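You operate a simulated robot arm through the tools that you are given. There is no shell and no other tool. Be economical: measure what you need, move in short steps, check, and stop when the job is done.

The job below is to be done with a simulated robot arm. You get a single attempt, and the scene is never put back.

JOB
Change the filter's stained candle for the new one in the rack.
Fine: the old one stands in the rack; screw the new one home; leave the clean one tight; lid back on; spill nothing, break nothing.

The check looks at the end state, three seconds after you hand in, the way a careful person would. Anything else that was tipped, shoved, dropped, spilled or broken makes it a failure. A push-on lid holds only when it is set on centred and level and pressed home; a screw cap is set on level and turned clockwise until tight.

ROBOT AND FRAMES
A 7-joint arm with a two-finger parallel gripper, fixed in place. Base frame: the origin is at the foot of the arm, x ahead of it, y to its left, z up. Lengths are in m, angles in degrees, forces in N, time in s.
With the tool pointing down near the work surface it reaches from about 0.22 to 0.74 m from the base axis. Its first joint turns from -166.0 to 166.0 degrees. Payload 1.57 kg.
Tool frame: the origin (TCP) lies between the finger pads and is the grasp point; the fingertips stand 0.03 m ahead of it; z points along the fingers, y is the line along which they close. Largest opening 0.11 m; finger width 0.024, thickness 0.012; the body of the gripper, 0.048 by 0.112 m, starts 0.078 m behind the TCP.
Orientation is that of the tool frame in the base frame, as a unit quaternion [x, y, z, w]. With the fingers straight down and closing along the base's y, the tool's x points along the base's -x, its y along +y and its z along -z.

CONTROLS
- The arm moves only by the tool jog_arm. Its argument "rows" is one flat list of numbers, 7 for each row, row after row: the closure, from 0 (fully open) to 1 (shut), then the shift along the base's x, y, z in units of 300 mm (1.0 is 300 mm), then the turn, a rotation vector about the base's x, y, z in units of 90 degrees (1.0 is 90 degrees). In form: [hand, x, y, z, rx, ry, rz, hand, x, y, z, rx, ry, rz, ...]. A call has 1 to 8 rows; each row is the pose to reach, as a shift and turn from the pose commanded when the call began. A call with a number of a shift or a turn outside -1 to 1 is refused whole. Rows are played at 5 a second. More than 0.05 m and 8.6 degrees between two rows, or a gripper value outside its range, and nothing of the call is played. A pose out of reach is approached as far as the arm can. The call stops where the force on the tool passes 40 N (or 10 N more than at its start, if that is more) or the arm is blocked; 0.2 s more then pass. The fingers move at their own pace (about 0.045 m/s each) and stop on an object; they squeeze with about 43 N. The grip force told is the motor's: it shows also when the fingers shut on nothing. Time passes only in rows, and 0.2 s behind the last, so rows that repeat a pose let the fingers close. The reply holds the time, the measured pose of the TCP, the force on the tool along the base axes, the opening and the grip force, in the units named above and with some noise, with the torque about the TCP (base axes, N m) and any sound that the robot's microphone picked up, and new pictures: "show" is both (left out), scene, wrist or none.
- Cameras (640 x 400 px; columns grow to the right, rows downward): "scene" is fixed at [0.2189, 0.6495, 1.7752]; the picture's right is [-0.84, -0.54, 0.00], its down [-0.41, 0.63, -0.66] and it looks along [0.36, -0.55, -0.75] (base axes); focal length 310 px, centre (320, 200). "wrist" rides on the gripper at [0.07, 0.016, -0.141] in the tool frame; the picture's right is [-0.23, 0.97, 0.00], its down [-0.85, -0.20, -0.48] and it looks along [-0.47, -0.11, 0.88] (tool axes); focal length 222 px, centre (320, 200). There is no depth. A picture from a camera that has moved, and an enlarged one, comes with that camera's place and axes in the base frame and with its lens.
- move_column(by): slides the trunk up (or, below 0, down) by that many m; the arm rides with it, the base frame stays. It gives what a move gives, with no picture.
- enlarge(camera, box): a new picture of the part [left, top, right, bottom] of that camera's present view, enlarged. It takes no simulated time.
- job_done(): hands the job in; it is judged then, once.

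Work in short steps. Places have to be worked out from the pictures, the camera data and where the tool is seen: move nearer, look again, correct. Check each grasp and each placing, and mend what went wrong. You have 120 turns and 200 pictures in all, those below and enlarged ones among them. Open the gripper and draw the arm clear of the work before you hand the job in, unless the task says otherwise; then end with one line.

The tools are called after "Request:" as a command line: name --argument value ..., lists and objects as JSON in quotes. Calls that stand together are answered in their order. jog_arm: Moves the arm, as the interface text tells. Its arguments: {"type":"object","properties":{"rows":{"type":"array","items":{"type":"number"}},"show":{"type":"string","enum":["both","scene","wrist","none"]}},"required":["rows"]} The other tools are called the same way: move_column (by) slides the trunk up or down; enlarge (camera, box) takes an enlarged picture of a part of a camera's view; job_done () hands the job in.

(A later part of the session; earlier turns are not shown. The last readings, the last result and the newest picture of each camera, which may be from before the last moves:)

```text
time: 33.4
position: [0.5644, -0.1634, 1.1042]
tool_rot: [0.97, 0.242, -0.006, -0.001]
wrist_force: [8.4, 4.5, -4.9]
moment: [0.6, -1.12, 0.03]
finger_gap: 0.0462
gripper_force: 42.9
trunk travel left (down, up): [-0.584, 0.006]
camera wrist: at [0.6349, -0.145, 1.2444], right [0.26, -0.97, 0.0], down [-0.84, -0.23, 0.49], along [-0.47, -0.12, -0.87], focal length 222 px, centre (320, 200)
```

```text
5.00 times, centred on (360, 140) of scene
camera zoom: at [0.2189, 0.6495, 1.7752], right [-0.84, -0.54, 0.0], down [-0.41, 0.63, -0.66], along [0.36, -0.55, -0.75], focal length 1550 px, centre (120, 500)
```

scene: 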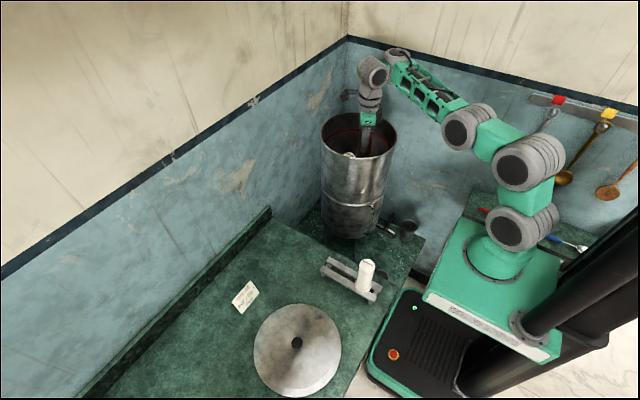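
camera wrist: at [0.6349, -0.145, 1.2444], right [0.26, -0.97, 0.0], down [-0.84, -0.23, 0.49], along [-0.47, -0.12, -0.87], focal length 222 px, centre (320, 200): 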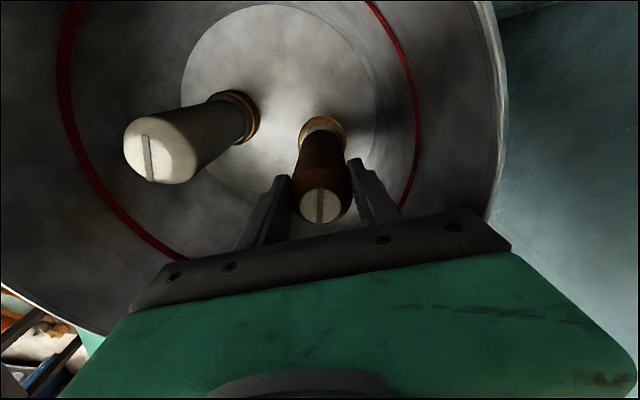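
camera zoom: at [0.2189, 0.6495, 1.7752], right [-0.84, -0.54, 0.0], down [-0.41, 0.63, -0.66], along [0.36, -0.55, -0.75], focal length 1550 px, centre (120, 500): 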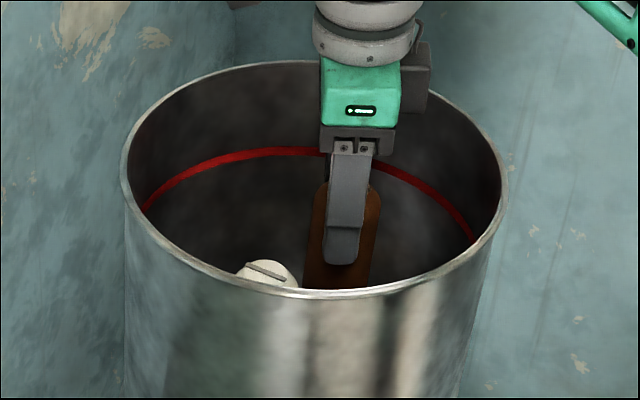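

Candle is still upright and threaded. Open moderately and rewind the wrist (clockwise) for another stroke.

Request:
jog_arm --rows '[0.3, 0, 0, 0, 0, 0, 0, 0.3, 0, 0, 0, 0, 0, 0, 0.3, 0, 0, 0, 0, 0, -0.095, 0.3, 0, 0, 0, 0, 0, -0.19, 0.3, 0, 0, 0, 0, 0, -0.285, 0.3, 0, 0, 0, 0, 0, -0.38, 0.3, 0, 0, 0, 0, 0, -0.475, 0.3, 0, 0, 0, 0, 0, -0.57]' --show "wrist"

Request:
jog_arm --rows '[0.3, 0, 0, 0, 0, 0, -0.095, 0.3, 0, 0, 0, 0, 0, -0.19, 0.3, 0, 0, 0, 0, 0, -0.285, 0.3, 0, 0, 0, 0, 0, -0.38, 0.3, 0, 0, 0, 0, 0, -0.475, 0.3, 0, 0, 0, 0, 0, -0.57, 0.3, 0, 0, 0, 0, 0, -0.665, 0.3, 0, 0, 0, 0, 0, -0.76]' --show "none"

Request:
jog_arm --rows '[0.3, 0, 0, 0, 0, 0, -0.095, 0.3, 0, 0, 0, 0, 0, -0.19, 0.3, 0, 0, 0, 0, 0, -0.285, 0.3, 0, 0, 0, 0, 0, -0.38, 0.3, 0, 0, 0, 0, 0, -0.475, 0.3, 0, 0, 0, 0, 0, -0.57, 0.3, 0, 0, 0, 0, 0, -0.665, 0.3, 0, 0, 0, 0, 0, -0.76]' --show "wrist"

```text
time: 35.2
position: [0.5629, -0.1654, 1.1057]
tool_rot: [0.979, -0.202, -0.003, -0.001]
wrist_force: [-1.2, 0.1, -0.5]
moment: [0.01, -0.02, 0.03]
finger_gap: 0.0773
gripper_force: 0.0
trunk travel left (down, up): [-0.584, 0.006]
camera wrist: at [0.6223, -0.2086, 1.2456], right [-0.6, -0.8, 0.0], down [-0.7, 0.52, 0.49], along [-0.39, 0.29, -0.87], focal length 222 px, centre (320, 200)
```

wrist: 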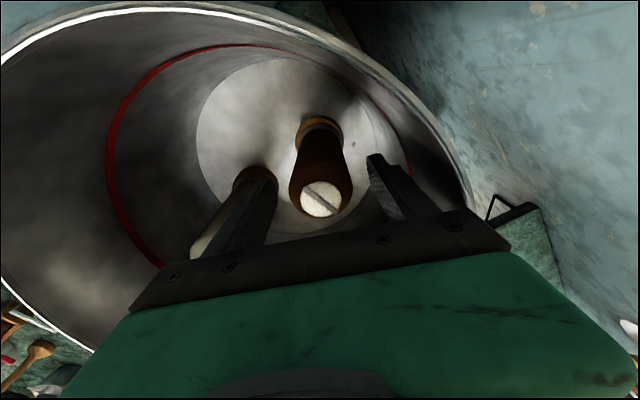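

```text
time: 37.0
position: [0.5635, -0.1648, 1.1067]
tool_rot: [-0.696, 0.718, 0.001, 0.003]
wrist_force: [-0.2, -0.5, -0.2]
moment: [0.03, 0.03, -0.04]
finger_gap: 0.0768
gripper_force: 0.1
trunk travel left (down, up): [-0.584, 0.006]
```

```text
time: 38.8
position: [0.5639, -0.164, 1.1061]
tool_rot: [-0.172, 0.985, -0.001, 0.004]
wrist_force: [-0.2, -0.2, 0.1]
moment: [0.01, 0.0, -0.01]
finger_gap: 0.0772
gripper_force: 0.0
trunk travel left (down, up): [-0.584, 0.006]
camera wrist: at [0.4918, -0.1741, 1.2462], right [-0.12, 0.99, 0.0], down [0.87, 0.1, 0.49], along [0.48, 0.06, -0.87], focal length 222 px, centre (320, 200)
```

wrist: 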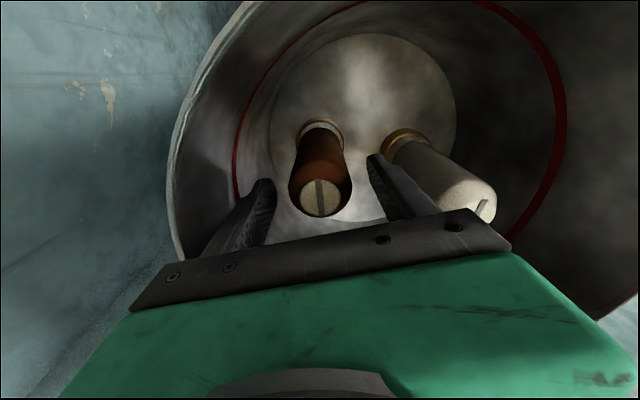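

Continue the rewind to about -90° yaw.

Request:
jog_arm --rows '[0.3, 0, 0, 0, 0, 0, -0.095, 0.3, 0, 0, 0, 0, 0, -0.19, 0.3, 0, 0, 0, 0, 0, -0.285, 0.3, 0, 0, 0, 0, 0, -0.38, 0.3, 0, 0, 0, 0, 0, -0.475, 0.3, 0, 0, 0, 0, 0, -0.57, 0.3, 0, 0, 0, 0, 0, -0.665, 0.3, 0, 0, 0, 0, 0, -0.76]' --show "none"

Request:
jog_arm --rows '[0.3, 0, 0, 0, 0, 0, -0.095, 0.3, 0, 0, 0, 0, 0, -0.19, 0.3, 0, 0, 0, 0, 0, -0.285, 0.3, 0, 0, 0, 0, 0, -0.38]' --show "wrist"

```text
time: 40.6
position: [0.5631, -0.1657, 1.1065]
tool_rot: [0.411, 0.912, -0.001, 0.003]
wrist_force: [0.1, 0.1, -0.5]
moment: [-0.01, -0.01, 0.02]
finger_gap: 0.0769
gripper_force: 0.2
trunk travel left (down, up): [-0.584, 0.006]
```

```text
time: 41.6
position: [0.5636, -0.1649, 1.106]
tool_rot: [0.661, 0.75, -0.003, 0.002]
wrist_force: [-0.1, 0.3, -0.1]
moment: [0.0, -0.07, 0.0]
finger_gap: 0.0768
gripper_force: 0.1
trunk travel left (down, up): [-0.584, 0.006]
camera wrist: at [0.5711, -0.0931, 1.2463], right [0.99, -0.1, 0.0], down [-0.09, -0.87, 0.49], along [-0.05, -0.48, -0.87], focal length 222 px, centre (320, 200)
```

wrist: 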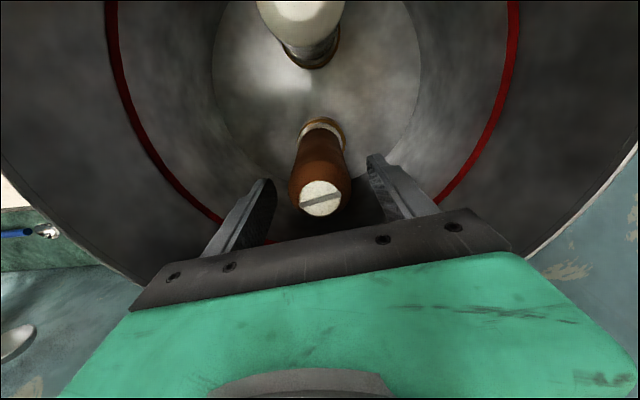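

Yaw is now -83° with the candle well centred. Lower 5 mm, close, and unscrew further.

Request:
jog_arm --rows '[0.3, 0, 0.005, -0.015, 0, 0, 0, 1, 0, 0.005, -0.015, 0, 0, 0, 1, 0, 0.005, -0.015, 0, 0, 0, 1, 0, 0.005, -0.015, 0, 0, 0, 1, 0, 0.005, -0.013, 0, 0, 0.09, 1, 0, 0.005, -0.012, 0, 0, 0.18, 1, 0, 0.005, -0.01, 0, 0, 0.27, 1, 0, 0.005, -0.008, 0, 0, 0.36]' --show "none"

Request:
jog_arm --rows '[1, 0, 0, 0.001, 0, 0, 0.09, 1, 0, 0, 0.002, 0, 0, 0.18, 1, 0, 0, 0.003, 0, 0, 0.27, 1, 0, 0, 0.004, 0, 0, 0.36, 1, 0, 0, 0.005, 0, 0, 0.45, 1, 0, 0, 0.006, 0, 0, 0.54, 1, 0, 0, 0.007, 0, 0, 0.63, 1, 0, 0, 0.008, 0, 0, 0.72]' --show "wrist"

```text
time: 43.4
position: [0.5642, -0.1635, 1.1038]
tool_rot: [0.425, 0.905, -0.002, 0.003]
wrist_force: [0.7, -1.3, -0.1]
moment: [0.44, -0.32, -0.57]
finger_gap: 0.0469
gripper_force: 42.8
trunk travel left (down, up): [-0.584, 0.006]
```

```text
time: 45.2
position: [0.5626, -0.1654, 1.106]
tool_rot: [-0.127, 0.992, 0.001, 0.004]
wrist_force: [-2.5, -18.2, -0.8]
moment: [-0.3, -0.58, -0.81]
finger_gap: 0.0463
gripper_force: 43.0
trunk travel left (down, up): [-0.584, 0.006]
camera wrist: at [0.4907, -0.1679, 1.246], right [-0.03, 1.0, 0.0], down [0.87, 0.02, 0.49], along [0.49, 0.01, -0.87], focal length 222 px, centre (320, 200)
```

wrist: 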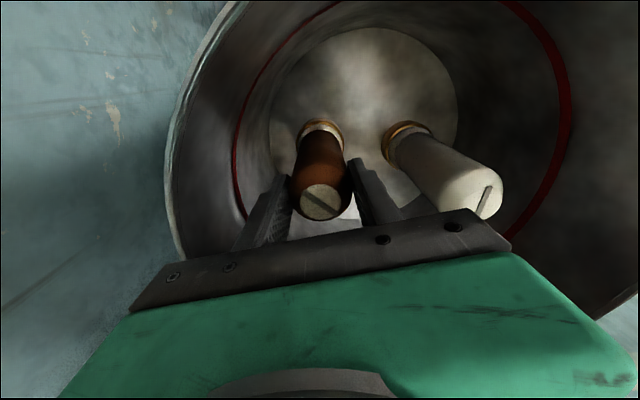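

Torque about z rose and the candle slipped in the grip (slot turned only partly with it). Look closely at the candle's base.

Request:
enlarge --camera "wrist" --box '[260, 100, 440, 230]'

Request:
enlarge --camera "scene" --box '[320, 105, 410, 175]'

```text
3.08 times, centred on (350, 165) of wrist
camera zoom: at [0.4907, -0.1679, 1.246], right [-0.03, 1.0, 0.0], down [0.87, 0.02, 0.49], along [0.49, 0.01, -0.87], focal length 684 px, centre (228, 308)
```

zoom: 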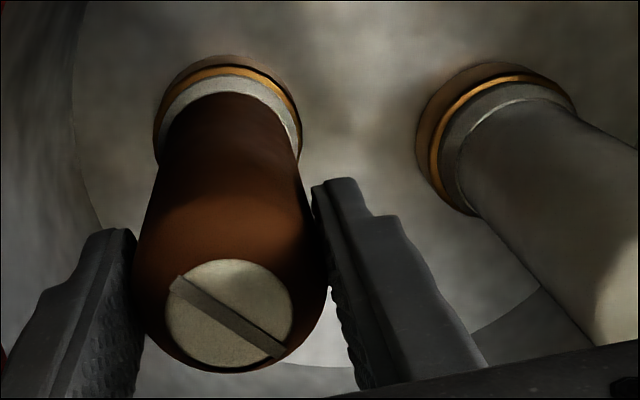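

```text
5.71 times, centred on (365, 140) of scene
camera zoom: at [0.2189, 0.6495, 1.7752], right [-0.84, -0.54, 0.0], down [-0.41, 0.63, -0.66], along [0.36, -0.55, -0.75], focal length 1772 px, centre (63, 543)
```

zoom: 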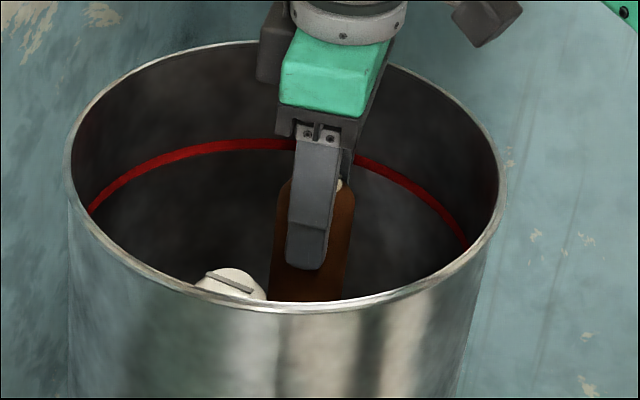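

The candle seems ~9 mm higher than at the start, yet jammed in rotation now. Test by a gentle straight pull upward.

Request:
jog_arm --rows '[1, 0, 0, 0.01, 0, 0, 0, 1, 0, 0.0, 0.02, 0, 0, 0, 1, 0, 0, 0.03, 0, 0, 0, 1, 0, 0, 0.03, 0, 0, 0]' --show "wrist"

```text
time: 46.2
position: [0.5642, -0.1642, 1.1143]
tool_rot: [-0.127, 0.992, 0.002, 0.003]
wrist_force: [-3.0, -13.8, -25.0]
moment: [-0.32, -0.07, -0.43]
finger_gap: 0.0461
gripper_force: 42.9
trunk travel left (down, up): [-0.584, 0.006]
camera wrist: at [0.4923, -0.1677, 1.2541], right [-0.03, 1.0, 0.0], down [0.88, 0.02, 0.48], along [0.48, 0.01, -0.88], focal length 222 px, centre (320, 200)
```

wrist: 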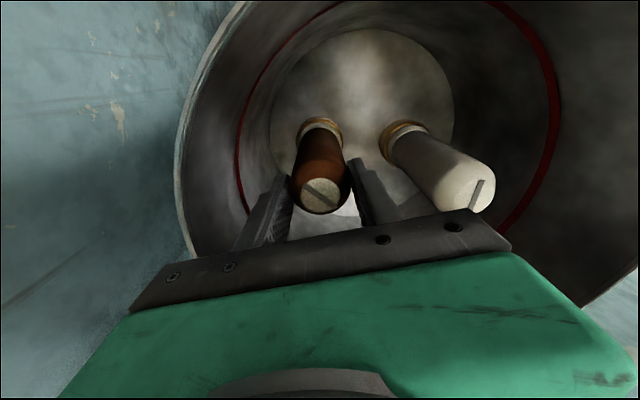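

The fingers slid up, so the candle is still threaded. Release, re-measure its axis, and take a lower, centred grip.

Request:
jog_arm --rows '[0.3, 0, 0, 0, 0, 0, 0, 0.3, 0, 0, 0, 0, 0, 0, 0.3, 0, 0, 0, 0, 0, 0]'

Request:
enlarge --camera "wrist" --box '[240, 100, 420, 230]'

Request:
enlarge --camera "scene" --box '[320, 105, 410, 175]'

```text
time: 47.0
position: [0.5635, -0.1634, 1.1155]
tool_rot: [-0.127, 0.992, -0.001, 0.005]
wrist_force: [0.6, -0.1, 0.5]
moment: [0.01, -0.02, -0.01]
finger_gap: 0.0772
gripper_force: 0.2
trunk travel left (down, up): [-0.584, 0.006]
camera wrist: at [0.491, -0.1657, 1.2561], right [-0.03, 1.0, 0.0], down [0.87, 0.02, 0.49], along [0.49, 0.01, -0.87], focal length 222 px, centre (320, 200)
```

scene: 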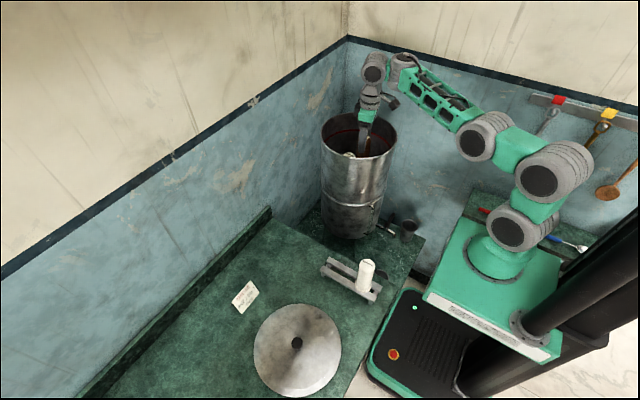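
wrist: 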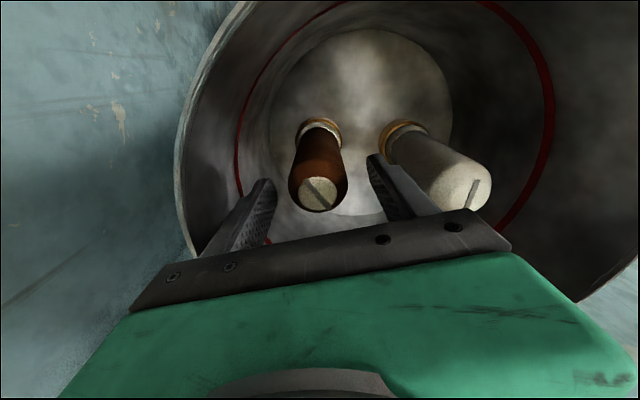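

```text
3.08 times, centred on (330, 165) of wrist
camera zoom: at [0.491, -0.1657, 1.2561], right [-0.03, 1.0, 0.0], down [0.87, 0.02, 0.49], along [0.49, 0.01, -0.87], focal length 684 px, centre (289, 308)
```

zoom: 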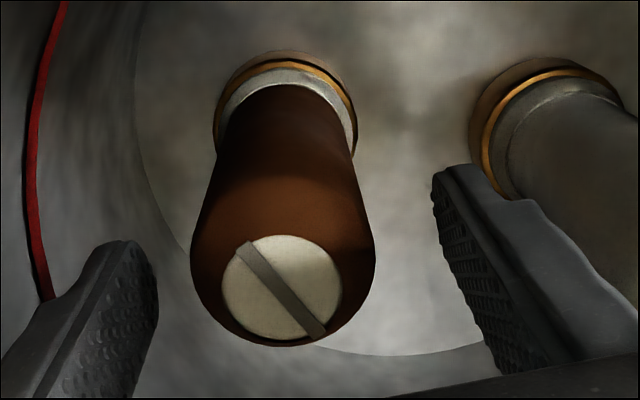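

```text
5.71 times, centred on (365, 140) of scene
camera zoom: at [0.2189, 0.6495, 1.7752], right [-0.84, -0.54, 0.0], down [-0.41, 0.63, -0.66], along [0.36, -0.55, -0.75], focal length 1772 px, centre (63, 543)
```

zoom: 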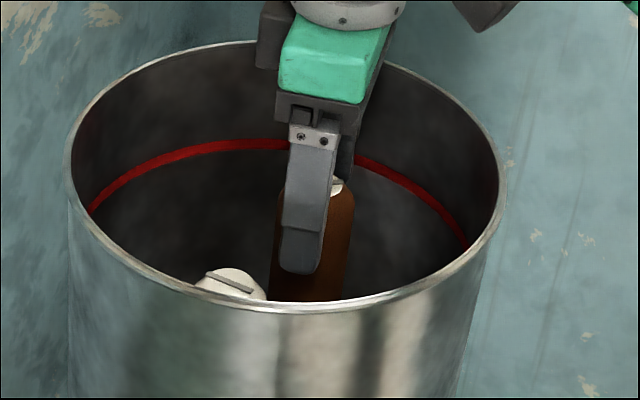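

The axis is at about (0.564,-0.165), and it has risen only ~1-2 mm. Grip low (z 1.094) and turn again in a short stroke.

Request:
jog_arm --rows '[0.3, 0.002, -0.005, -0.035, 0, 0, 0, 0.3, 0.002, -0.005, -0.07, 0, 0, 0, 1, 0.002, -0.005, -0.07, 0, 0, 0, 1, 0.002, -0.005, -0.07, 0, 0, 0, 1, 0.002, -0.005, -0.07, 0, 0, 0]' --show "none"

Request:
jog_arm --rows '[1, 0, 0, 0, 0, 0, 0.06, 1, 0, 0, 0.0, 0, 0, 0.12, 1, 0, 0, 0, 0, 0, 0.18, 1, 0, 0, 0, 0, 0, 0.24]' --show "wrist"

```text
time: 48.2
position: [0.5638, -0.1669, 1.0948]
tool_rot: [-0.126, 0.992, 0.001, 0.003]
wrist_force: [0.4, 0.3, 0.4]
moment: [-0.03, -0.01, 0.01]
finger_gap: 0.0478
gripper_force: 23.7
trunk travel left (down, up): [-0.584, 0.006]
```

```text
time: 49.2
position: [0.5647, -0.1656, 1.0943]
tool_rot: [-0.311, 0.95, 0.0, 0.003]
wrist_force: [2.0, -0.2, 6.0]
moment: [-0.06, -0.16, -0.84]
finger_gap: 0.0464
gripper_force: 43.0
trunk travel left (down, up): [-0.584, 0.006]
camera wrist: at [0.4976, -0.1943, 1.2351], right [-0.39, 0.92, 0.0], down [0.8, 0.34, 0.49], along [0.45, 0.19, -0.87], focal length 222 px, centre (320, 200)
```

wrist: 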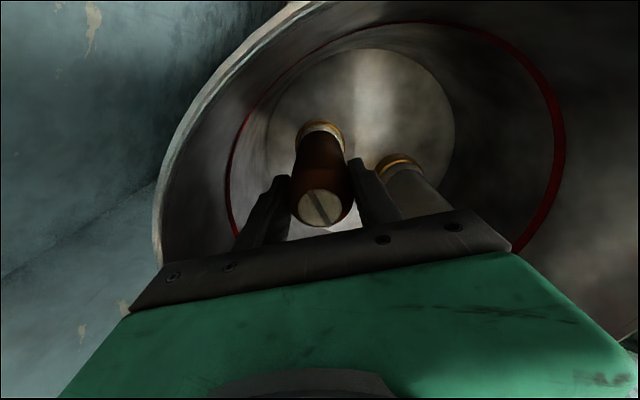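

The candle seems to have turned with the gripper but with high torque (0.84). Check the slot and reaction with a further small stroke.

Request:
jog_arm --rows '[1, 0, 0, 0.001, 0, 0, 0.06, 1, 0, 0, 0.001, 0, 0, 0.12, 1, 0, 0, 0.002, 0, 0, 0.18, 1, 0, 0, 0.002, 0, 0, 0.24, 1, 0, 0, 0.002, 0, 0, 0.24, 1, 0, 0, 0.002, 0, 0, 0.24]' --show "none"

Request:
enlarge --camera "wrist" --box '[240, 100, 420, 230]'

Request:
enlarge --camera "scene" --box '[300, 100, 440, 250]'

```text
time: 50.6
position: [0.5649, -0.1656, 1.095]
tool_rot: [-0.483, 0.876, 0.001, 0.004]
wrist_force: [3.4, -3.5, 1.7]
moment: [-0.01, 0.12, -0.27]
finger_gap: 0.0465
gripper_force: 43.5
trunk travel left (down, up): [-0.584, 0.006]
```

```text
3.08 times, centred on (330, 165) of wrist
camera zoom: at [0.5129, -0.2175, 1.235], right [-0.7, 0.71, 0.0], down [0.62, 0.61, 0.49], along [0.35, 0.34, -0.87], focal length 684 px, centre (289, 308)
```

zoom: 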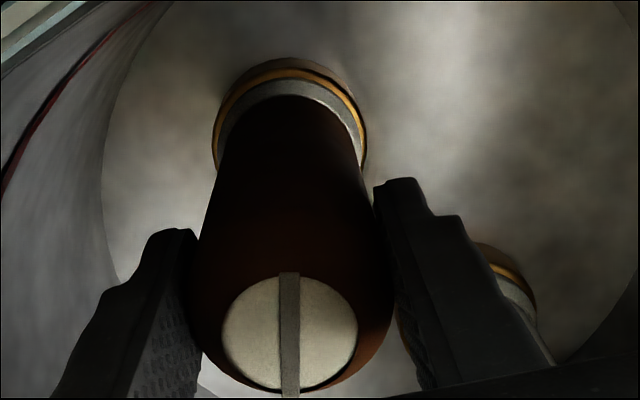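

```text
2.67 times, centred on (370, 175) of scene
camera zoom: at [0.2189, 0.6495, 1.7752], right [-0.84, -0.54, 0.0], down [-0.41, 0.63, -0.66], along [0.36, -0.55, -0.75], focal length 827 px, centre (187, 267)
```

zoom: 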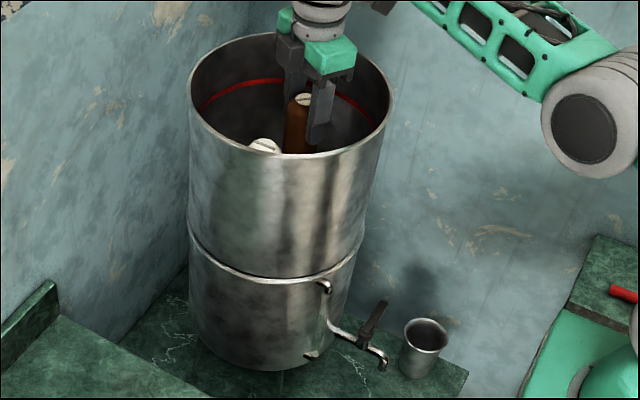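

The candle is now stationary and the gripper slips around it. Zoom on both bases to compare seating.

Request:
enlarge --camera "wrist" --box '[290, 110, 350, 150]'

Request:
enlarge --camera "wrist" --box '[360, 160, 420, 200]'

Request:
jog_arm --rows '[0.3, 0, 0, 0, 0, 0, 0, 0.3, 0, 0, 0, 0, 0, 0, 0.3, 0, 0, 0.06, 0, 0, -0.09, 0.3, 0, 0, 0.12, 0, 0, -0.18, 0.3, 0, 0, 0.18, 0, 0, -0.27, 0.3, 0, 0, 0.18, 0, 0, -0.36, 0.3, 0, 0, 0.18, 0, 0, -0.45, 0.3, 0, 0, 0.18, 0, 0, -0.54]'

```text
10.00 times, centred on (320, 130) of wrist
camera zoom: at [0.5129, -0.2175, 1.235], right [-0.7, 0.71, 0.0], down [0.62, 0.61, 0.49], along [0.35, 0.34, -0.87], focal length 2221 px, centre (320, 900)
```

zoom: 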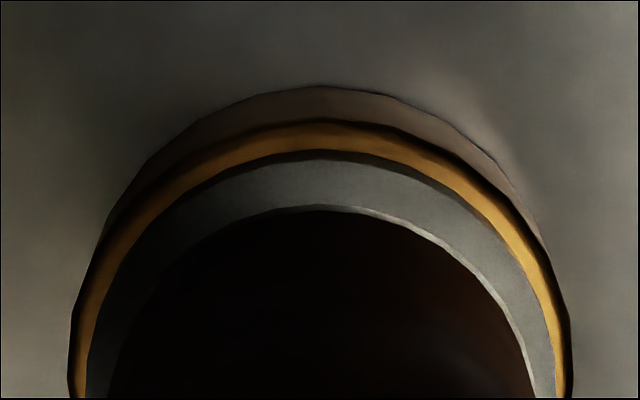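

```text
10.00 times, centred on (390, 180) of wrist
camera zoom: at [0.5129, -0.2175, 1.235], right [-0.7, 0.71, 0.0], down [0.62, 0.61, 0.49], along [0.35, 0.34, -0.87], focal length 2221 px, centre (-380, 400)
```

zoom: 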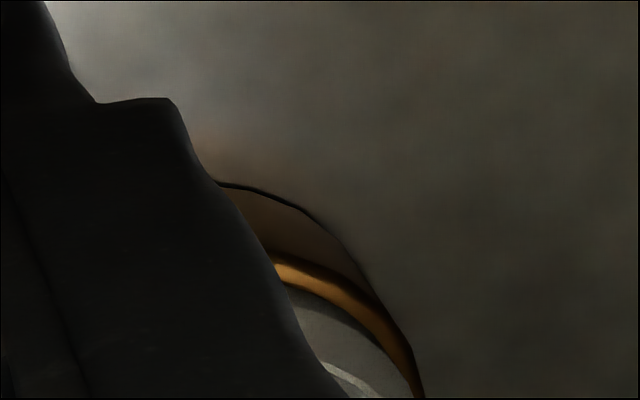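

```text
time: 52.4
position: [0.5646, -0.1662, 1.1487]
tool_rot: [-0.079, 0.997, -0.001, 0.003]
wrist_force: [-0.9, 0.0, -0.3]
moment: [-0.01, 0.0, 0.02]
finger_gap: 0.0773
gripper_force: 0.0
trunk travel left (down, up): [-0.584, 0.006]
camera wrist: at [0.4919, -0.1606, 1.2894], right [0.07, 1.0, 0.0], down [0.87, -0.06, 0.49], along [0.48, -0.04, -0.87], focal length 222 px, centre (320, 200)
```

scene: 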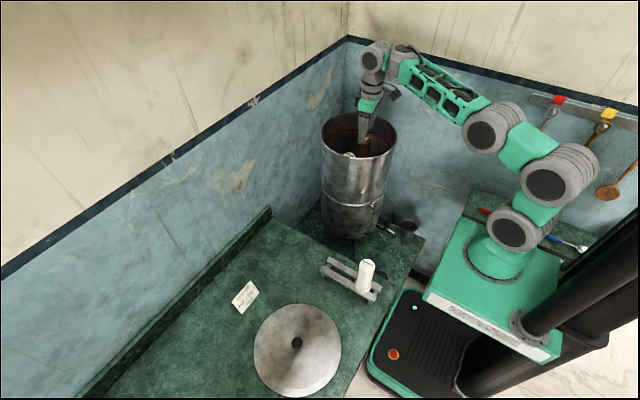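
wrist: 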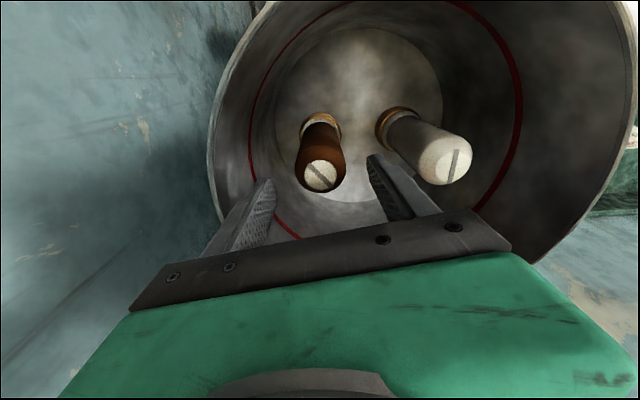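

The seat looks the same as before and the height unchanged. I'll test whether it turns clockwise freely from here to understand which end of travel it's at.

Request:
jog_arm --rows '[0.3, 0, 0.002, -0.09, 0, 0, 0, 0.3, 0, 0.002, -0.18, 0, 0, 0, 1, 0, 0.002, -0.18, 0, 0, 0, 1, 0, 0.002, -0.18, 0, 0, 0, 1, 0, 0.002, -0.18, 0, 0, 0, 1, 0, 0.002, -0.18, 0, 0, -0.08, 1, 0, 0.002, -0.18, 0, 0, -0.16, 1, 0, 0.002, -0.18, 0, 0, -0.24]' --show "wrist"

Request:
jog_arm --rows '[1, 0, 0, 0, 0, 0, -0.08, 1, 0, 0, 0, 0, 0, -0.16, 1, 0, 0, 0, 0, 0, -0.24]' --show "wrist"

```text
time: 54.2
position: [0.5637, -0.1644, 1.0952]
tool_rot: [0.11, 0.994, -0.002, 0.003]
wrist_force: [-0.9, 0.5, 0.2]
moment: [0.13, 0.07, 0.05]
finger_gap: 0.0476
gripper_force: 43.2
trunk travel left (down, up): [-0.584, 0.006]
camera wrist: at [0.4989, -0.1328, 1.235], right [0.43, 0.9, 0.0], down [0.79, -0.38, 0.48], along [0.44, -0.21, -0.87], focal length 222 px, centre (320, 200)
```

wrist: 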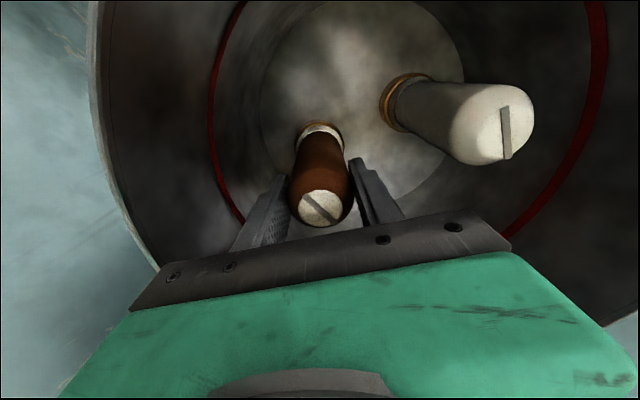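

```text
time: 55.0
position: [0.5649, -0.1645, 1.0953]
tool_rot: [0.294, 0.956, -0.002, 0.003]
wrist_force: [0.4, 2.0, 0.6]
moment: [0.14, -0.01, -0.01]
finger_gap: 0.0475
gripper_force: 43.3
trunk travel left (down, up): [-0.584, 0.006]
camera wrist: at [0.5155, -0.1112, 1.2349], right [0.73, 0.68, 0.0], down [0.59, -0.64, 0.49], along [0.33, -0.36, -0.87], focal length 222 px, centre (320, 200)
```

wrist: 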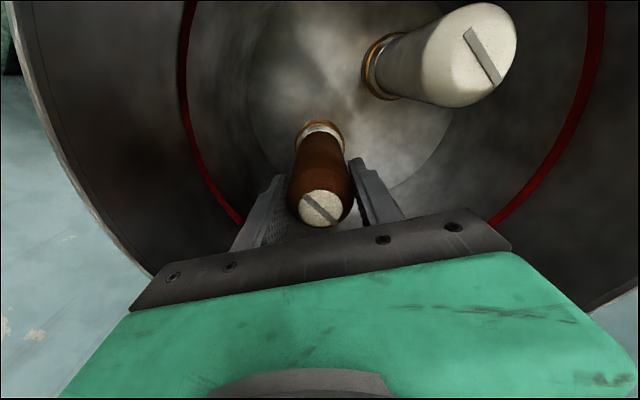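

Clockwise is free; counter-clockwise was at a hard stop. Perhaps this is a left-hand thread or a limited travel; continue clockwise holding z and watch the axial force.

Request:
jog_arm --rows '[1, 0, 0, 0, 0, 0, -0.09, 1, 0, 0, 0, 0, 0, -0.18, 1, 0, 0, 0, 0, 0, -0.27, 1, 0, 0, 0, 0, 0, -0.36, 1, 0, 0, 0, 0, 0, -0.45, 1, 0, 0, 0, 0, 0, -0.54, 1, 0, 0, 0, 0, 0, -0.63]' --show "wrist"

```text
time: 56.6
position: [0.5652, -0.1635, 1.0948]
tool_rot: [0.712, 0.702, -0.003, 0.003]
wrist_force: [9.4, 4.6, 6.9]
moment: [0.41, -0.09, 0.03]
finger_gap: 0.0475
gripper_force: 42.5
trunk travel left (down, up): [-0.584, 0.006]
camera wrist: at [0.5829, -0.0938, 1.2349], right [0.97, -0.24, 0.0], down [-0.21, -0.85, 0.49], along [-0.12, -0.47, -0.87], focal length 222 px, centre (320, 200)
```

wrist: 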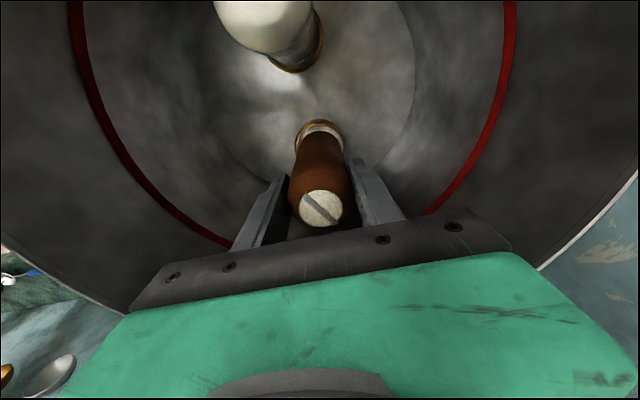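

Axial force is growing upward while turning clockwise. Rewind open (counter-clockwise) for a full clockwise stroke.

Request:
jog_arm --rows '[0.3, 0, 0, 0, 0, 0, 0, 0.3, 0, 0, 0, 0, 0, 0, 0.3, 0, 0, 0, 0, 0, 0.095, 0.3, 0, 0, 0, 0, 0, 0.19, 0.3, 0, 0, 0, 0, 0, 0.285, 0.3, 0, 0, 0, 0, 0, 0.38, 0.3, 0, 0, 0, 0, 0, 0.475, 0.3, 0, 0, 0, 0, 0, 0.57]' --show "none"

Request:
jog_arm --rows '[0.3, 0, 0, 0, 0, 0, 0.095, 0.3, 0, 0, 0, 0, 0, 0.19, 0.3, 0, 0, 0, 0, 0, 0.285, 0.3, 0, 0, 0, 0, 0, 0.38, 0.3, 0, 0, 0, 0, 0, 0.475, 0.3, 0, 0, 0, 0, 0, 0.57, 0.3, 0, 0, 0, 0, 0, 0.665, 0.3, 0, 0, 0, 0, 0, 0.76]' --show "none"

Request:
jog_arm --rows '[0.3, 0, 0, 0, 0, 0, 0.095, 0.3, 0, 0, 0, 0, 0, 0.19, 0.3, 0, 0, 0, 0, 0, 0.285, 0.3, 0, 0, 0, 0, 0, 0.38, 0.3, 0, 0, 0, 0, 0, 0.475, 0.3, 0, 0, 0, 0, 0, 0.57, 0.3, 0, 0, 0, 0, 0, 0.665, 0.3, 0, 0, 0, 0, 0, 0.76]' --show "none"

Request:
jog_arm --rows '[0.3, 0, 0, 0, 0, 0, 0.095, 0.3, 0, 0, 0, 0, 0, 0.19, 0.3, 0, 0, 0, 0, 0, 0.285, 0.3, 0, 0, 0, 0, 0, 0.38, 0.3, 0, 0, 0, 0, 0, 0.475, 0.3, 0, 0, 0, 0, 0, 0.57, 0.3, 0, 0, 0, 0, 0, 0.665, 0.3, 0, 0, 0, 0, 0, 0.76]' --show "wrist"

```text
time: 58.4
position: [0.5636, -0.1641, 1.0944]
tool_rot: [0.336, 0.942, -0.002, 0.004]
wrist_force: [-0.6, 0.9, 0.2]
moment: [-0.03, 0.02, 0.0]
finger_gap: 0.077
gripper_force: 0.0
trunk travel left (down, up): [-0.584, 0.006]
```

```text
time: 60.2
position: [0.5634, -0.1655, 1.0941]
tool_rot: [-0.251, 0.968, 0.001, 0.004]
wrist_force: [0.7, -1.1, -0.7]
moment: [0.0, -0.01, 0.0]
finger_gap: 0.0771
gripper_force: 0.0
trunk travel left (down, up): [-0.584, 0.006]
```

```text
time: 62.0
position: [0.5638, -0.165, 1.0942]
tool_rot: [0.752, -0.659, -0.002, -0.003]
wrist_force: [0.4, 0.0, -0.5]
moment: [0.02, 0.0, -0.01]
finger_gap: 0.0771
gripper_force: 0.1
trunk travel left (down, up): [-0.584, 0.006]
```

```text
time: 63.8
position: [0.5742, -0.1667, 1.0965]
tool_rot: [0.989, -0.149, -0.004, -0.006]
wrist_force: [2.2, -1.2, 3.1]
moment: [0.04, 0.17, 0.02]
finger_gap: 0.077
gripper_force: 0.0
out of reach, approached as far as the arm can: row 7, 8
trunk travel left (down, up): [-0.584, 0.006]
camera wrist: at [0.6368, -0.2044, 1.2366], right [-0.5, -0.86, -0.01], down [-0.75, 0.44, 0.49], along [-0.42, 0.25, -0.87], focal length 222 px, centre (320, 200)
```

wrist: 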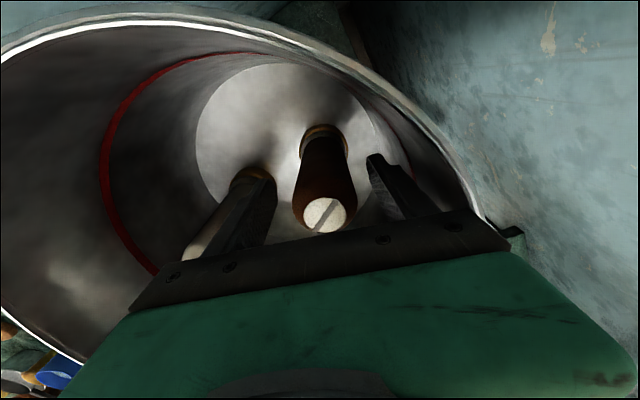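

Hit the wrist limit at 163°. Step back onto the axis, grip and turn clockwise.

Request:
jog_arm --rows '[0.3, -0.02, 0.003, -0.005, 0, 0, -0.04, 0.3, -0.033, 0.006, -0.007, 0, 0, -0.08, 0.3, -0.033, 0.006, -0.007, 0, 0, -0.08, 1, -0.033, 0.006, -0.007, 0, 0, -0.08, 1, -0.033, 0.006, -0.007, 0, 0, -0.08, 1, -0.033, 0.006, -0.007, 0, 0, -0.08, 1, -0.033, 0.006, -0.007, 0, 0, -0.08]' --show "wrist"

Request:
jog_arm --rows '[1, 0, 0, 0, 0, 0, -0.09, 1, 0, 0, 0, 0, 0, -0.18, 1, 0, 0, 0, 0, 0, -0.27, 1, 0, 0, 0, 0, 0, -0.36, 1, 0, 0, 0, 0, 0, -0.45, 1, 0, 0, 0, 0, 0, -0.54, 1, 0, 0, 0, 0, 0, -0.63, 1, 0, 0, 0, 0, 0, -0.72]' --show "wrist"

```text
time: 65.4
position: [0.5632, -0.1648, 1.0935]
tool_rot: [0.977, -0.212, -0.004, -0.006]
wrist_force: [-2.6, -3.6, 0.7]
moment: [-0.22, 0.14, 0.0]
finger_gap: 0.0474
gripper_force: 34.4
trunk travel left (down, up): [-0.584, 0.006]
camera wrist: at [0.6211, -0.2107, 1.2344], right [-0.61, -0.79, -0.01], down [-0.69, 0.53, 0.49], along [-0.38, 0.3, -0.87], focal length 222 px, centre (320, 200)
```

wrist: 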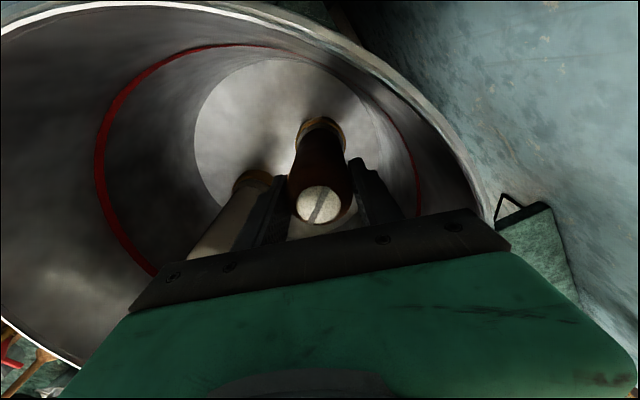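

```text
time: 67.2
position: [0.5652, -0.1643, 1.0945]
tool_rot: [0.71, -0.704, 0.001, -0.007]
wrist_force: [1.1, -3.9, 1.7]
moment: [-0.26, 0.1, 0.04]
finger_gap: 0.0474
gripper_force: 42.9
trunk travel left (down, up): [-0.584, 0.006]
camera wrist: at [0.5477, -0.2351, 1.2345], right [-0.98, 0.22, -0.01], down [0.18, 0.85, 0.49], along [0.11, 0.47, -0.87], focal length 222 px, centre (320, 200)
```

wrist: 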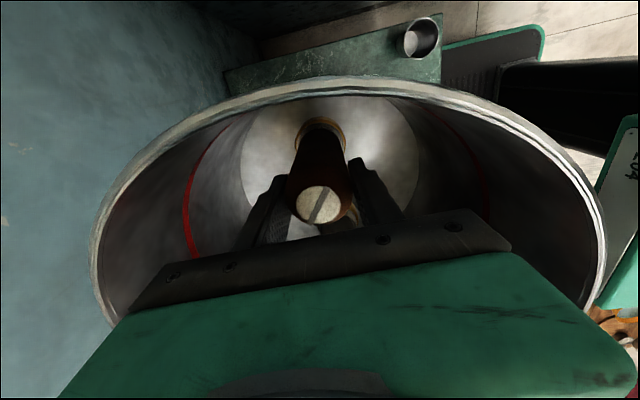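

Still free and turning. Continue clockwise, watching for a stop or rise.

Request:
jog_arm --rows '[1, 0, 0, 0, 0, 0, -0.09, 1, 0, 0, 0, 0, 0, -0.18, 1, 0, 0, 0, 0, 0, -0.27, 1, 0, 0, 0, 0, 0, -0.36, 1, 0, 0, 0, 0, 0, -0.45, 1, 0, 0, 0, 0, 0, -0.54, 1, 0, 0, 0, 0, 0, -0.63, 1, 0, 0, 0, 0, 0, -0.72]' --show "none"

Request:
jog_arm --rows '[1, 0, 0, 0, 0, 0, -0.09, 1, 0, 0, 0, 0, 0, -0.18, 1, 0, 0, 0, 0, 0, -0.27, 1, 0, 0, 0, 0, 0, -0.36, 1, 0, 0, 0, 0, 0, -0.45, 1, 0, 0, 0, 0, 0, -0.54, 1, 0, 0, 0, 0, 0, -0.63, 1, 0, 0, 0, 0, 0, -0.72]' --show "wrist"

```text
time: 69.0
position: [0.5652, -0.1651, 1.0947]
tool_rot: [-0.222, 0.975, -0.004, 0.005]
wrist_force: [8.8, -11.2, 5.5]
moment: [-0.42, -0.21, 0.24]
finger_gap: 0.0464
gripper_force: 43.5
trunk travel left (down, up): [-0.584, 0.006]
```

```text
time: 70.8
position: [0.5641, -0.1649, 1.0937]
tool_rot: [0.332, 0.943, -0.007, 0.001]
wrist_force: [-2.6, -8.4, 0.2]
moment: [-0.2, 0.13, 1.05]
finger_gap: 0.0463
gripper_force: 43.0
trunk travel left (down, up): [-0.584, 0.006]
camera wrist: at [0.5201, -0.1065, 1.234], right [0.79, 0.62, -0.01], down [0.54, -0.69, 0.49], along [0.29, -0.39, -0.87], focal length 222 px, centre (320, 200)
```

wrist: 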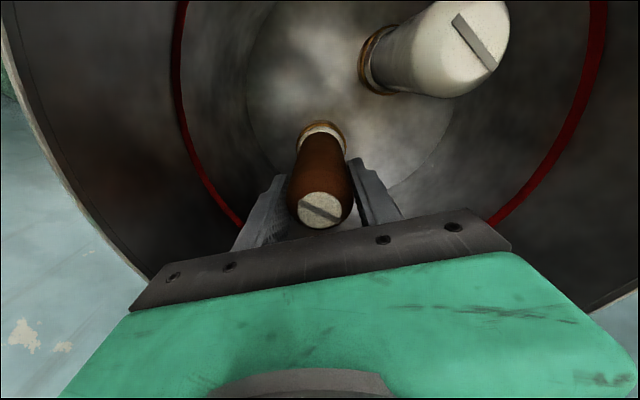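

Clockwise now hits a hard stop (the tight seat), so it IS a normal thread with ~230° of travel; earlier it was indeed loose at the end of my first stroke and re-engaged when I turned back. Rewind to about -95° and redo one clean counter-clockwise stroke.

Request:
jog_arm --rows '[0.3, 0, 0, 0, 0, 0, 0, 0.3, 0, 0, 0, 0, 0, 0, 0.3, 0, 0, 0, 0, 0, -0.09, 0.3, 0, 0, 0, 0, 0, -0.18, 0.3, 0, 0, 0, 0, 0, -0.27, 0.3, 0, 0, 0, 0, 0, -0.36, 0.3, 0, 0, 0, 0, 0, -0.45, 0.3, 0, 0, 0, 0, 0, -0.54]' --show "none"

Request:
jog_arm --rows '[0.3, 0, 0, 0, 0, 0, -0.09, 0.3, 0, 0, 0, 0, 0, -0.18, 0.3, 0, 0, 0, 0, 0, -0.18, 1, 0, 0, 0, 0, 0, -0.18, 1, 0, 0, 0, 0, 0, -0.18, 1, 0, 0, 0, 0, 0, -0.18, 1, 0, 0, 0, 0, 0, -0.18]' --show "wrist"

```text
time: 72.6
position: [0.564, -0.1637, 1.0948]
tool_rot: [0.691, 0.722, -0.006, 0.0]
wrist_force: [-0.1, -1.0, -0.4]
moment: [-0.01, 0.02, -0.02]
finger_gap: 0.0772
gripper_force: 0.2
trunk travel left (down, up): [-0.584, 0.006]
```

```text
time: 74.2
position: [0.5661, -0.1643, 1.0945]
tool_rot: [0.786, 0.618, -0.007, 0.0]
wrist_force: [7.4, -1.8, 0.4]
moment: [-0.12, -0.34, 0.07]
finger_gap: 0.0474
gripper_force: 33.9
trunk travel left (down, up): [-0.584, 0.006]
camera wrist: at [0.5993, -0.0995, 1.2351], right [0.89, -0.45, -0.01], down [-0.39, -0.78, 0.49], along [-0.23, -0.43, -0.87], focal length 222 px, centre (320, 200)
```

wrist: 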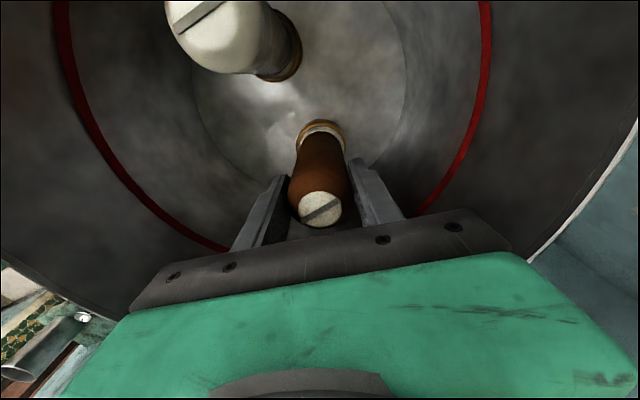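

Gripped at yaw -104°. Counter-clockwise stroke begins, trimmed +2 mm in x to relax the side force.

Request:
jog_arm --rows '[1, 0.006, 0, 0, 0, 0, 0.09, 1, 0.006, 0, 0, 0, 0, 0.18, 1, 0.006, 0, 0, 0, 0, 0.27, 1, 0.006, 0, 0, 0, 0, 0.36, 1, 0.006, 0, 0, 0, 0, 0.45, 1, 0.006, 0, 0, 0, 0, 0.54, 1, 0.006, 0, 0, 0, 0, 0.63, 1, 0.006, 0, 0, 0, 0, 0.72]' --show "none"

Request:
jog_arm --rows '[1, 0, 0, 0, 0, 0, 0.09, 1, 0, 0, 0, 0, 0, 0.18, 1, 0, 0, 0, 0, 0, 0.27, 1, 0, 0, 0.001, 0, 0, 0.36, 1, 0, 0, 0.001, 0, 0, 0.45, 1, 0, 0, 0.002, 0, 0, 0.54, 1, 0, 0, 0.002, 0, 0, 0.63, 1, 0, 0, 0.003, 0, 0, 0.72]' --show "none"

Request:
jog_arm --rows '[1, 0, 0, 0, 0, 0, 0.09, 1, 0, 0, 0, 0, 0, 0.18, 1, 0, 0, 0, 0, 0, 0.27, 1, 0, 0, 0.001, 0, 0, 0.36, 1, 0, 0, 0.001, 0, 0, 0.45, 1, 0, 0, 0.002, 0, 0, 0.54, 1, 0, 0, 0.002, 0, 0, 0.63, 1, 0, 0, 0.003, 0, 0, 0.72]' --show "wrist"

```text
time: 76.0
position: [0.5637, -0.1645, 1.0952]
tool_rot: [0.332, 0.943, -0.006, 0.003]
wrist_force: [-9.4, -4.3, 5.1]
moment: [-0.05, 0.5, -0.03]
finger_gap: 0.0472
gripper_force: 43.0
trunk travel left (down, up): [-0.584, 0.006]
```

```text
time: 77.8
position: [0.5656, -0.1645, 1.0948]
tool_rot: [-0.227, 0.974, -0.004, 0.006]
wrist_force: [-7.8, -13.9, -2.0]
moment: [-0.24, -0.15, 0.02]
finger_gap: 0.0463
gripper_force: 42.9
trunk travel left (down, up): [-0.584, 0.006]
```

```text
time: 79.6
position: [0.5642, -0.1652, 1.0954]
tool_rot: [0.713, -0.701, -0.001, -0.007]
wrist_force: [-10.1, -10.1, -9.5]
moment: [-0.34, 0.22, 0.02]
finger_gap: 0.0464
gripper_force: 43.4
trunk travel left (down, up): [-0.584, 0.006]
camera wrist: at [0.5489, -0.236, 1.2351], right [-0.98, 0.21, -0.01], down [0.18, 0.85, 0.49], along [0.11, 0.48, -0.87], focal length 222 px, centre (320, 200)
```

wrist: 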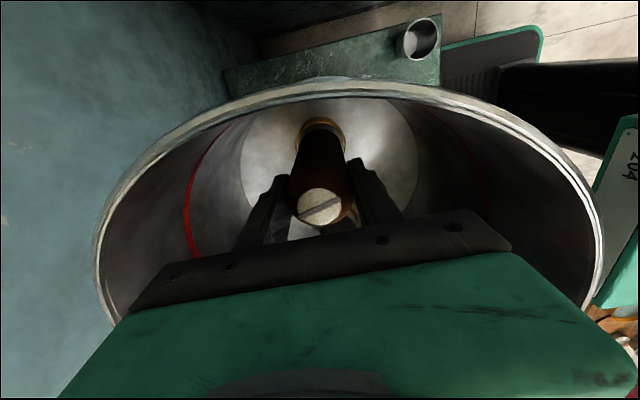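

Candle followed through 193°. Continue the last ~50° with a small lateral trim.

Request:
jog_arm --rows '[1, -0.005, -0.005, -0.002, 0, 0, 0.07, 1, -0.007, -0.007, -0.002, 0, 0, 0.14, 1, -0.007, -0.007, -0.002, 0, 0, 0.21, 1, -0.007, -0.007, -0.002, 0, 0, 0.28, 1, -0.007, -0.007, -0.002, 0, 0, 0.35]' --show "wrist"

```text
time: 80.8
position: [0.5649, -0.1655, 1.0967]
tool_rot: [0.876, -0.483, 0.0, -0.006]
wrist_force: [3.5, 5.8, 1.5]
moment: [-0.13, 0.02, -0.71]
finger_gap: 0.0466
gripper_force: 42.6
trunk travel left (down, up): [-0.584, 0.006]
camera wrist: at [0.5875, -0.2358, 1.2369], right [-0.94, -0.33, -0.01], down [-0.29, 0.82, 0.49], along [-0.15, 0.46, -0.87], focal length 222 px, centre (320, 200)
```

wrist: 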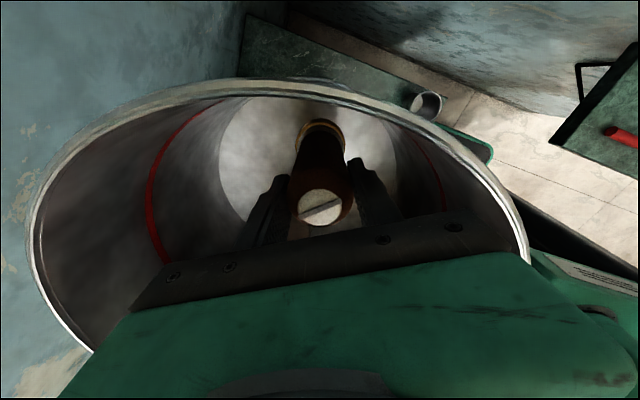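

Stop again at ~226° (torque -0.71). Relieve the torque a few degrees and pull gently straight up.

Request:
jog_arm --rows '[1, -0.003, -0.003, 0, 0, 0, -0.04, 1, -0.003, -0.003, 0.01, 0, 0, -0.04, 1, -0.003, -0.003, 0.02, 0, 0, -0.04, 1, -0.003, -0.003, 0.03, 0, 0, -0.04, 1, -0.003, -0.003, 0.03, 0, 0, -0.04]' --show "wrist"

Request:
enlarge --camera "scene" --box '[320, 105, 410, 175]'

```text
time: 82.0
position: [0.5643, -0.1664, 1.1014]
tool_rot: [0.86, -0.51, -0.005, -0.005]
wrist_force: [6.0, 4.8, -28.6]
moment: [0.2, -0.1, -0.27]
finger_gap: 0.0463
gripper_force: 42.8
trunk travel left (down, up): [-0.584, 0.006]
camera wrist: at [0.5837, -0.2373, 1.241], right [-0.96, -0.27, 0.0], down [-0.23, 0.84, 0.49], along [-0.13, 0.47, -0.87], focal length 222 px, centre (320, 200)
```

wrist: 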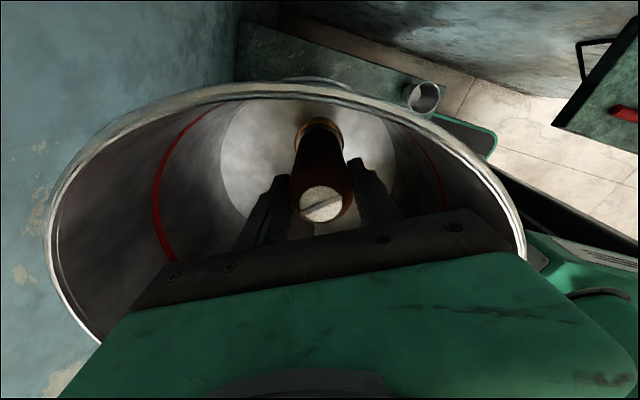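

```text
5.71 times, centred on (365, 140) of scene
camera zoom: at [0.2189, 0.6495, 1.7752], right [-0.84, -0.54, 0.0], down [-0.41, 0.63, -0.66], along [0.36, -0.55, -0.75], focal length 1772 px, centre (63, 543)
```

zoom: 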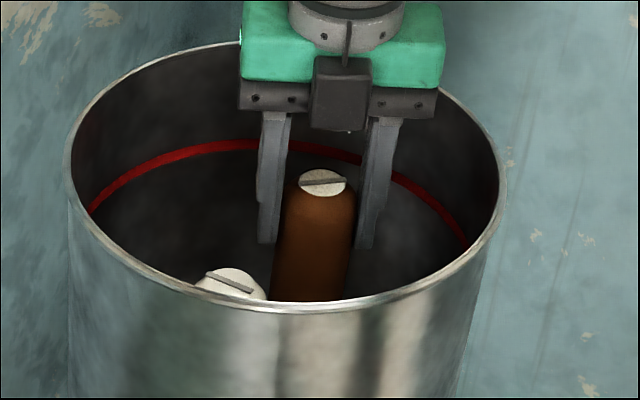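

Still held at 28 N. I'll regrip low, turn firmly into the counter-clockwise stop, and pull up while holding that torque.

Request:
jog_arm --rows '[0.4, 0, 0, 0, 0, 0, 0, 0.4, 0.002, 0.004, -0.012, 0, 0, 0, 0.4, 0.002, 0.004, -0.024, 0, 0, 0, 1, 0.002, 0.004, -0.024, 0, 0, 0, 1, 0.002, 0.004, -0.024, 0, 0, 0, 1, 0.002, 0.004, -0.024, 0, 0, 0]' --show "none"

Request:
jog_arm --rows '[1, 0, 0, 0, 0, 0, 0.07, 1, 0, 0, 0.003, 0, 0, 0.14, 1, 0, 0, 0.006, 0, 0, 0.19, 1, 0, 0, 0.012, 0, 0, 0.21, 1, 0, 0, 0.018, 0, 0, 0.23, 1, 0, 0, 0.024, 0, 0, 0.25]' --show "wrist"

```text
time: 83.4
position: [0.5637, -0.166, 1.0992]
tool_rot: [0.86, -0.51, 0.0, -0.006]
wrist_force: [2.0, 1.4, 2.6]
moment: [0.06, -0.05, 0.0]
finger_gap: 0.0469
gripper_force: 30.2
trunk travel left (down, up): [-0.584, 0.006]
```

```text
time: 84.8
position: [0.564, -0.1645, 1.1007]
tool_rot: [0.943, -0.332, -0.007, -0.006]
wrist_force: [2.7, 4.3, -22.5]
moment: [0.18, -0.05, -0.24]
finger_gap: 0.0471
gripper_force: 42.9
trunk travel left (down, up): [-0.584, 0.006]
camera wrist: at [0.6096, -0.2237, 1.2405], right [-0.79, -0.62, 0.0], down [-0.54, 0.68, 0.49], along [-0.3, 0.39, -0.87], focal length 222 px, centre (320, 200)
```

wrist: 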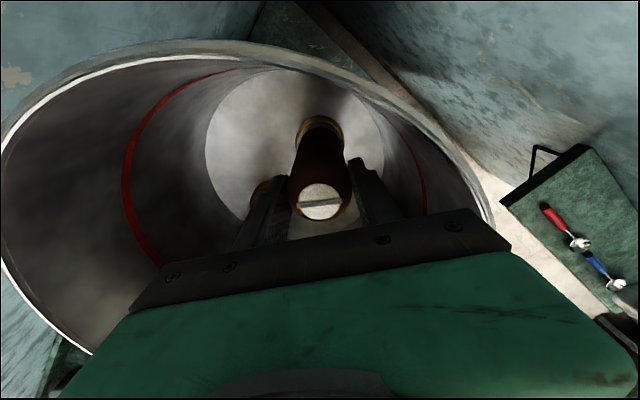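

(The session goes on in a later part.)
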